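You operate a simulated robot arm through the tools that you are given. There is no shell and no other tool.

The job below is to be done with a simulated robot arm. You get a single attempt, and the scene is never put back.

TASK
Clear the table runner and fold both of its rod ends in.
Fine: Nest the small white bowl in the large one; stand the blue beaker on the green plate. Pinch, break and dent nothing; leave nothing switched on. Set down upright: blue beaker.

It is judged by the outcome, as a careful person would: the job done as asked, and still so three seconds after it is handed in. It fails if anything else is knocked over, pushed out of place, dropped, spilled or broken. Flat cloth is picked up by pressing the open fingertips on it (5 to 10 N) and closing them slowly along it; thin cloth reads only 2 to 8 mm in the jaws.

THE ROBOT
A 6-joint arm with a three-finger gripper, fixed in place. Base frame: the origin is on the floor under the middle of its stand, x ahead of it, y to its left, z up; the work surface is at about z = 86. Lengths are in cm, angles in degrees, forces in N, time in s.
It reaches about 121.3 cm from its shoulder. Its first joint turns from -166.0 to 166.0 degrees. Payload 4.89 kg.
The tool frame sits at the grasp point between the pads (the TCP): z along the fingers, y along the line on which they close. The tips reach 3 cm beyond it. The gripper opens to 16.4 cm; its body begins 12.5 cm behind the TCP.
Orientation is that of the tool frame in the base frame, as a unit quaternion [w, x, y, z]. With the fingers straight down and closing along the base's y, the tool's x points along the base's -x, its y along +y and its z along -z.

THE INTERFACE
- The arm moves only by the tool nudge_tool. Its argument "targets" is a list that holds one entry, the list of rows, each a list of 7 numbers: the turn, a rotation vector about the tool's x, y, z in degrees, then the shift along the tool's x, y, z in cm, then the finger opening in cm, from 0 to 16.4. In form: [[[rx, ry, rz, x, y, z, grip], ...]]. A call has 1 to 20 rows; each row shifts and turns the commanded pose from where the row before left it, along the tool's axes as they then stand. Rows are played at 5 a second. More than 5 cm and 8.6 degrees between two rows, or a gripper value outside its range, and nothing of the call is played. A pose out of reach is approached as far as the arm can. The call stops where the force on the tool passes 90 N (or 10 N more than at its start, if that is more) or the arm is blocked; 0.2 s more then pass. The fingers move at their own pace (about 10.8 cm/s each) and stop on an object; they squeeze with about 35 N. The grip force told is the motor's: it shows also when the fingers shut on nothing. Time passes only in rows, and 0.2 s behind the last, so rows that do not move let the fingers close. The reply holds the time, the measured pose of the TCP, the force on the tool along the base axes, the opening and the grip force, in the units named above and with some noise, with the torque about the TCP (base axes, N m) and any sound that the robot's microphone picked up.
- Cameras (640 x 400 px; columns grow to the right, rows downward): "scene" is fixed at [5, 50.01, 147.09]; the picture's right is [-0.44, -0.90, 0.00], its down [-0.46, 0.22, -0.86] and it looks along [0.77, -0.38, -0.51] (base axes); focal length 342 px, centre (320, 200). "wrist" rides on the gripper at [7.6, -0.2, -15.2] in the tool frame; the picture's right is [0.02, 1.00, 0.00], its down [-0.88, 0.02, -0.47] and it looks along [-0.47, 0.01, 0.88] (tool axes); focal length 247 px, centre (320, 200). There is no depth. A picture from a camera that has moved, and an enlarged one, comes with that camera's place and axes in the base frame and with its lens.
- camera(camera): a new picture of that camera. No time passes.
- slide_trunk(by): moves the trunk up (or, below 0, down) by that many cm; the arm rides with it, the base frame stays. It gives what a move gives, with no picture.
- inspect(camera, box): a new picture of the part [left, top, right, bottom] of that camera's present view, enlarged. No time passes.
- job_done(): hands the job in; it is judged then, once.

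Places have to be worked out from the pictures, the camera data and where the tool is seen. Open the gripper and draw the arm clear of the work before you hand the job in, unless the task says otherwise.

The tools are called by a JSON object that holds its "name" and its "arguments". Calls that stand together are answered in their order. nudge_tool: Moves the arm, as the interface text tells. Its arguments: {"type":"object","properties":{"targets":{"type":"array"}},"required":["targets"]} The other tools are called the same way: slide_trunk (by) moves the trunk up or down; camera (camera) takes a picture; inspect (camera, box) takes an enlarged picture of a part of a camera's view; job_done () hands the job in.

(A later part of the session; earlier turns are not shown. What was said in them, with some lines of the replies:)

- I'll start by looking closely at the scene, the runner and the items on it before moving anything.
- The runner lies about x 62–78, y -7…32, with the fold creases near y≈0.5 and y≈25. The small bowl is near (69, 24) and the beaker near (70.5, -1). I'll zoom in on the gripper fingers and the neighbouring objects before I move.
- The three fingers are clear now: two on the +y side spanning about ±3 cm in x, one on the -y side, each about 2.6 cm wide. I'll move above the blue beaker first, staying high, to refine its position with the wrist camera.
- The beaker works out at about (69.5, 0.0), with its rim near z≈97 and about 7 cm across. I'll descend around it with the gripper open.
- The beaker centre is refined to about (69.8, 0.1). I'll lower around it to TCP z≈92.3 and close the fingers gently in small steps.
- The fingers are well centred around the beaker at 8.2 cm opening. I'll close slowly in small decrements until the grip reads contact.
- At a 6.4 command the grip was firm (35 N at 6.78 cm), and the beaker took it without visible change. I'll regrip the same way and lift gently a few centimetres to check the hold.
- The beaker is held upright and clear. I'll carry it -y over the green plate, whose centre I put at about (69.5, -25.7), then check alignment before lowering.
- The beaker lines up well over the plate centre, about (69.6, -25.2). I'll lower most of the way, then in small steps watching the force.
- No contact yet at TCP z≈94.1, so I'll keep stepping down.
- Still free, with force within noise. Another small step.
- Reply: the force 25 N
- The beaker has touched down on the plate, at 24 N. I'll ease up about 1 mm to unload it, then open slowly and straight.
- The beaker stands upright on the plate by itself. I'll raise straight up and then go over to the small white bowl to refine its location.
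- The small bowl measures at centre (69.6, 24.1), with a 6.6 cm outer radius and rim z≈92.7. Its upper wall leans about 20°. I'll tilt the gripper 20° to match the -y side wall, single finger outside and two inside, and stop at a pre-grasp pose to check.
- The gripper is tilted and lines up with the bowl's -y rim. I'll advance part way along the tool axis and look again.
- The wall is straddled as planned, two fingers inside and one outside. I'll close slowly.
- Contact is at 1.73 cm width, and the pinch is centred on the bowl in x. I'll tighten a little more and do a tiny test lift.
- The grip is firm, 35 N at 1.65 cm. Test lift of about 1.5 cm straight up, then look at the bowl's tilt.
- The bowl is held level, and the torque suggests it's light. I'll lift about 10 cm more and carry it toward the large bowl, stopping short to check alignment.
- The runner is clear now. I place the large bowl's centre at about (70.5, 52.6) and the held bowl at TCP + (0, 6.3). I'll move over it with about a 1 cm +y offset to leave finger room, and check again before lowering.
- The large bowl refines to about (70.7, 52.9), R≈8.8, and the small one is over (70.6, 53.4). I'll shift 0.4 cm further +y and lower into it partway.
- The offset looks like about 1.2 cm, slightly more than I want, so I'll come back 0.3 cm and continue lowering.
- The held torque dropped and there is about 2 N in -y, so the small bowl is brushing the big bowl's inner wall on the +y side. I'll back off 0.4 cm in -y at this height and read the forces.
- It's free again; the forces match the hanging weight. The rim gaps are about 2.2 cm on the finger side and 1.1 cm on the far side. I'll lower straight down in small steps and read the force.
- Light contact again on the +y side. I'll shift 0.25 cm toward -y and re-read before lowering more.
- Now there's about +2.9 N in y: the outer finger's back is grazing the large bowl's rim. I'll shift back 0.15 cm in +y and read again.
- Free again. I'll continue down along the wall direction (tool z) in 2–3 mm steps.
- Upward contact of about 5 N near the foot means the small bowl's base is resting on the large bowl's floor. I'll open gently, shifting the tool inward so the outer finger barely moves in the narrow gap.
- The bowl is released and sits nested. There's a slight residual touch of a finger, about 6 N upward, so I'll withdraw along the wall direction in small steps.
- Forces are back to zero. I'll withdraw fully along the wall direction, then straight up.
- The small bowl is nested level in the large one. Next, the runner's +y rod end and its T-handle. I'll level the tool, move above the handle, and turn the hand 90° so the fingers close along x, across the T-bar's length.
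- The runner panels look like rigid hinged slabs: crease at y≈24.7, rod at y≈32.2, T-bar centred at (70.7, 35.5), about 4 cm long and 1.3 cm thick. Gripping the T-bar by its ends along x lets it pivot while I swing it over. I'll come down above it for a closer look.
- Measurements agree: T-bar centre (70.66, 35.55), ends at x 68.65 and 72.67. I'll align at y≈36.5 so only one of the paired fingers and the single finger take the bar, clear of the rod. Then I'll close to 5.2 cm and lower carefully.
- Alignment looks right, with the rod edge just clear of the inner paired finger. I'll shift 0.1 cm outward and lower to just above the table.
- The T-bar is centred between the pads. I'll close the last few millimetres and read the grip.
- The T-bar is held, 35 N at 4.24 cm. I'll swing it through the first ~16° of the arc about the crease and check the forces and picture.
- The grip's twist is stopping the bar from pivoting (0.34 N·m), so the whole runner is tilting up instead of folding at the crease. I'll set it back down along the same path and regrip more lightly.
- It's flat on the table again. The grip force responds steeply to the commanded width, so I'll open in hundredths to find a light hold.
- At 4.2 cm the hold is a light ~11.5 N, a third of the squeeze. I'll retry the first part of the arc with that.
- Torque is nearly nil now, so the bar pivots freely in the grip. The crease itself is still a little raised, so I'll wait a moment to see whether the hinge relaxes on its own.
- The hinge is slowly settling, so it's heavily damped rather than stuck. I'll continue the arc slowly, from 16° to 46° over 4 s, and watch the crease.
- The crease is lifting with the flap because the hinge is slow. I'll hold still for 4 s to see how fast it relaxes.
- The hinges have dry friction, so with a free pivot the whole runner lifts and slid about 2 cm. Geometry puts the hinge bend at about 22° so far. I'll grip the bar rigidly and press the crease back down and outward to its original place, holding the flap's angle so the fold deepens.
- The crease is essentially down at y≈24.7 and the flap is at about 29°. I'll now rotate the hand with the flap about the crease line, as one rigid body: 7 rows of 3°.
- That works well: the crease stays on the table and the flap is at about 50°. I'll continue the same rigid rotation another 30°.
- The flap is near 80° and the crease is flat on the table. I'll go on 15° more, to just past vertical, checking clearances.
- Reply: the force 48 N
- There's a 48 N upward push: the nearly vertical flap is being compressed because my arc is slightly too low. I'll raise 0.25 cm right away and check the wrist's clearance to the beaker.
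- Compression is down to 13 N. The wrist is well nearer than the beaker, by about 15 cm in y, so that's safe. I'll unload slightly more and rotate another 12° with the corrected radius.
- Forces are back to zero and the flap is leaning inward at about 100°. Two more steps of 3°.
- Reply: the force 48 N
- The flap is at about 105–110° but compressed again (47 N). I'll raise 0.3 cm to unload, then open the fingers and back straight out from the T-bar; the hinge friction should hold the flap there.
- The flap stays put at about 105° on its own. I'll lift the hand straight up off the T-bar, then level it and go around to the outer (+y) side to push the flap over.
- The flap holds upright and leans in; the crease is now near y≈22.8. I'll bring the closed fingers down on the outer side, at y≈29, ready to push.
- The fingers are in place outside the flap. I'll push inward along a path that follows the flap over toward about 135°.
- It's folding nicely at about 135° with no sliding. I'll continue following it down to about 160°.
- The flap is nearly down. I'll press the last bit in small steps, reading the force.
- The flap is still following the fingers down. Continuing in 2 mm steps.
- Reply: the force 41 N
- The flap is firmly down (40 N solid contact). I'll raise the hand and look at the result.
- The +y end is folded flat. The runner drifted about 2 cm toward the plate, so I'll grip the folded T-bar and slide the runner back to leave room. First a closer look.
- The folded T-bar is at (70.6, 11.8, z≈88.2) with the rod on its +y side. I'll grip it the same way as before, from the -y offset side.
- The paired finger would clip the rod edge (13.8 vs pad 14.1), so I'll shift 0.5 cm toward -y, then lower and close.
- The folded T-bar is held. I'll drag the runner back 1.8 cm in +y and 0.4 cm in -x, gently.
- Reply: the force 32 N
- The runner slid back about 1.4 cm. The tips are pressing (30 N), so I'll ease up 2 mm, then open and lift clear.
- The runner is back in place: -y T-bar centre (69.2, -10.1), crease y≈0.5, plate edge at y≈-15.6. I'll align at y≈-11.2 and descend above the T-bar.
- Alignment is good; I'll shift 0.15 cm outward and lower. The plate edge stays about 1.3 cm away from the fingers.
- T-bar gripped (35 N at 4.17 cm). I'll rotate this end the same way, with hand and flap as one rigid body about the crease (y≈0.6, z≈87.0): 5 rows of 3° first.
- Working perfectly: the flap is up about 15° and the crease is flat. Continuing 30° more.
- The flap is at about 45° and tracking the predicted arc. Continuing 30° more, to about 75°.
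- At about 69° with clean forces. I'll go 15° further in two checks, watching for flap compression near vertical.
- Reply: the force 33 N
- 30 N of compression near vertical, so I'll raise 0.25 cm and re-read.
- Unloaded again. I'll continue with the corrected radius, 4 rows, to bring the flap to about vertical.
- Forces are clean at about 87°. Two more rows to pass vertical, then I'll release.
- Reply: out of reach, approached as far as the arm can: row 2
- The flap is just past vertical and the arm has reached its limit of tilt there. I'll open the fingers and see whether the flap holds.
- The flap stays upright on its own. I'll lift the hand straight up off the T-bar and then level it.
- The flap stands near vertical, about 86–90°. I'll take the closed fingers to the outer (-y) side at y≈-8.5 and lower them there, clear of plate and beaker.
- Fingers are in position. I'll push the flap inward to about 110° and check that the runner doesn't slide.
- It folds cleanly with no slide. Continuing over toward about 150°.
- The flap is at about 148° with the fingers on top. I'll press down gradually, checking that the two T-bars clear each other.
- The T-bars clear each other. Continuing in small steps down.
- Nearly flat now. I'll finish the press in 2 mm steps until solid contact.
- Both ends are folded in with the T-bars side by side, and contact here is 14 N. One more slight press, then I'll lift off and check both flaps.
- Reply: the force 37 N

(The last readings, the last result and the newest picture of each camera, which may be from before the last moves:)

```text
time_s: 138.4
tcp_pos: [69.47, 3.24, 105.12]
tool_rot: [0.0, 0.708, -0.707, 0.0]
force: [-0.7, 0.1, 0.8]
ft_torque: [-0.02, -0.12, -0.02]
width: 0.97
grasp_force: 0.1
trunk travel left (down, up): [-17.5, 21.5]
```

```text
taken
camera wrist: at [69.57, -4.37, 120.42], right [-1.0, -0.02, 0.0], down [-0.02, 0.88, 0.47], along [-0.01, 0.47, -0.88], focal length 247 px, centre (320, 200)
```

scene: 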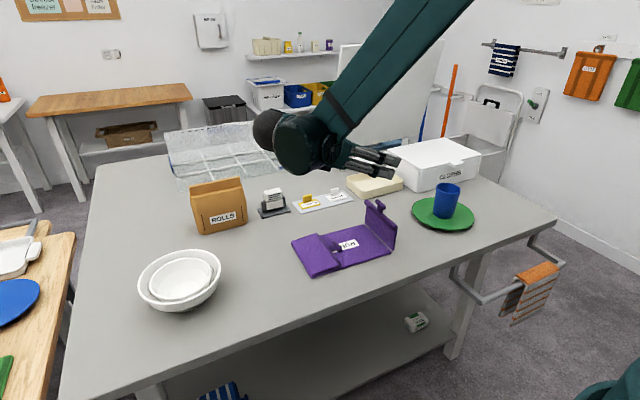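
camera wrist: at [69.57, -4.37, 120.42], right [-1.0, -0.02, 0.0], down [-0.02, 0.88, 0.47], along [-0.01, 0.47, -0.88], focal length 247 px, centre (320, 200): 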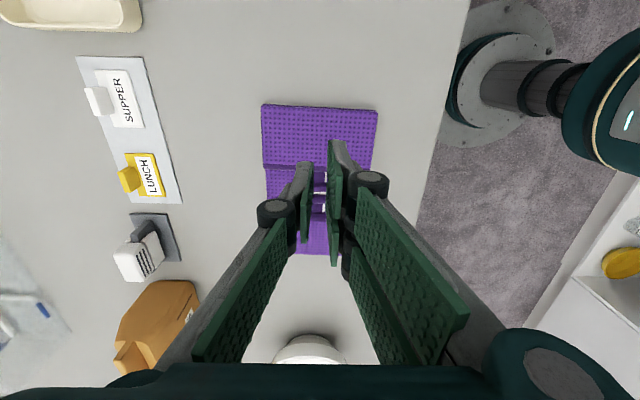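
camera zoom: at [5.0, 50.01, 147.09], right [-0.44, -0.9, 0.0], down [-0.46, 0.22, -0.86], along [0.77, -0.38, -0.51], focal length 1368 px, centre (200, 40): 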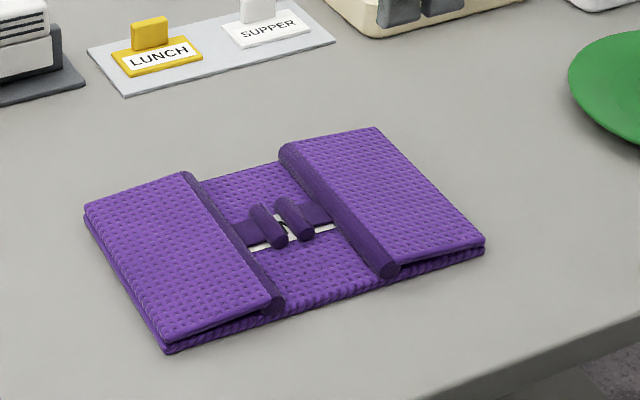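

Both flaps lie folded in with rods on the middle panel. I'll raise the arm well clear, open the gripper, and inspect everything before handing in.

{"name": "nudge_tool", "arguments": {"targets": [[[0, 0, 0, 0, 0, -4, 2], [0, 0, 0, 0, 0, -4, 4], [0, 0, 0, 0, 0, -4, 8], [0, 0, 0, 0, 0, -4, 12], [0, 0, 0, 0, 2, -3, 16.4], [0, 0, 0, 0, 4, 0, 16.4], [0, 0, 0, 0, 4, 0, 16.4], [0, 0, 0, 0, 4, 0, 16.4], [0, 0, 0, 0, 0, 0, 16.4], [0, 0, 0, 0, 0, 0, 16.4]]]}}

{"name": "camera", "arguments": {"camera": "scene"}}

{"name": "inspect", "arguments": {"camera": "scene", "box": [285, 180, 485, 290]}}

{"name": "inspect", "arguments": {"camera": "scene", "box": [120, 160, 320, 320]}}

{"name": "camera", "arguments": {"camera": "wrist"}}

```text
time_s: 140.6
tcp_pos: [55.49, 3.18, 123.91]
tool_rot: [0.0, 0.707, -0.707, 0.001]
force: [-0.4, -0.7, 0.7]
ft_torque: [0.0, -0.16, 0.0]
width: 16.41
grasp_force: 0.1
trunk travel left (down, up): [-17.5, 21.5]
```

```text
taken
```

scene: 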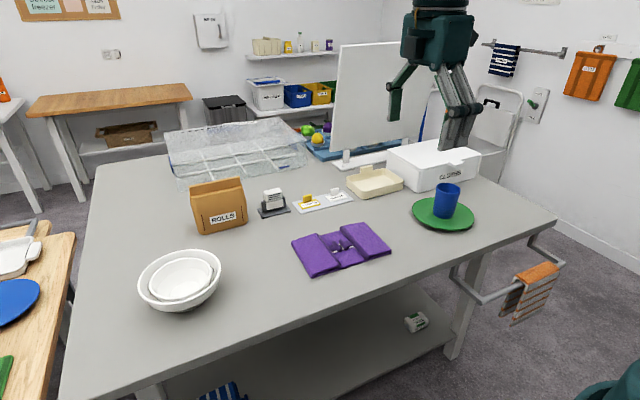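

```text
3.20 times, centred on (385, 235) of scene
camera zoom: at [5.0, 50.01, 147.09], right [-0.44, -0.9, 0.0], down [-0.46, 0.22, -0.86], along [0.77, -0.38, -0.51], focal length 1095 px, centre (112, 88)
```

zoom: 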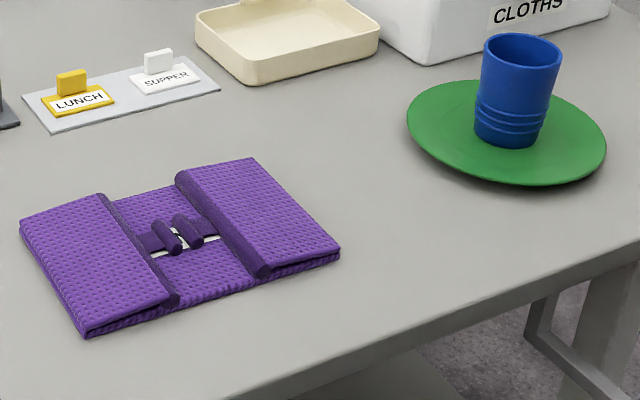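

```text
2.50 times, centred on (220, 240) of scene
camera zoom: at [5.0, 50.01, 147.09], right [-0.44, -0.9, 0.0], down [-0.46, 0.22, -0.86], along [0.77, -0.38, -0.51], focal length 855 px, centre (570, 100)
```

zoom: 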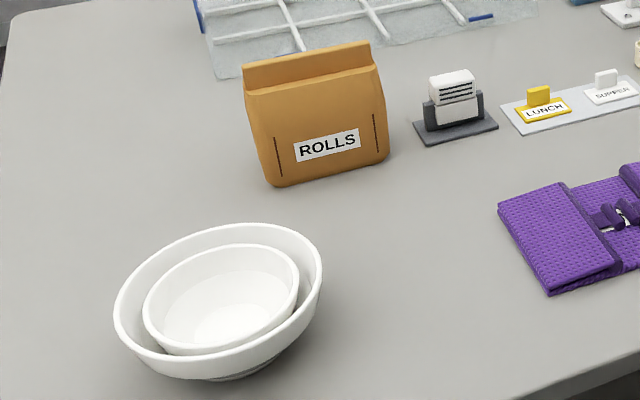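

```text
taken
camera wrist: at [55.48, -4.33, 139.16], right [-1.0, -0.02, 0.0], down [-0.02, 0.88, 0.47], along [-0.01, 0.47, -0.88], focal length 247 px, centre (320, 200)
```

wrist: 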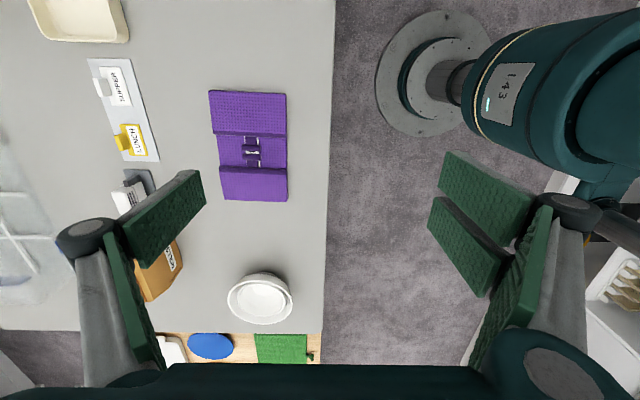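

The final pictures show:
- The beaker stands upright on the green plate.
- The small bowl is nested level in the large one.
- The runner is clear, with both rod ends folded in and still.
- The neighbouring objects are where they started.

The gripper is open and the arm is clear, so I'm handing the job in.

{"name": "job_done", "arguments": {}}

```text
The job is handed in.
```

The job is handed in, and the last pictures showed everything as asked:

- **Runner:** it is cleared and both rod ends are folded in. They lie on the middle panel with their handles side by side.
- **Small white bowl:** it sits level inside the large bowl, slightly off-centre.
- **Blue beaker:** it stands upright on the green plate.

The runner slid about 2 cm toward the plate while I folded the first end, so I dragged it back to roughly its original place before folding the second. While I nested the small bowl, the large bowl may have shifted by about 2–3 mm. The nearby items in the last pictures look unmoved. I switched nothing on and saw no dents or breaks.

The gripper is open and the arm is clear of the table.
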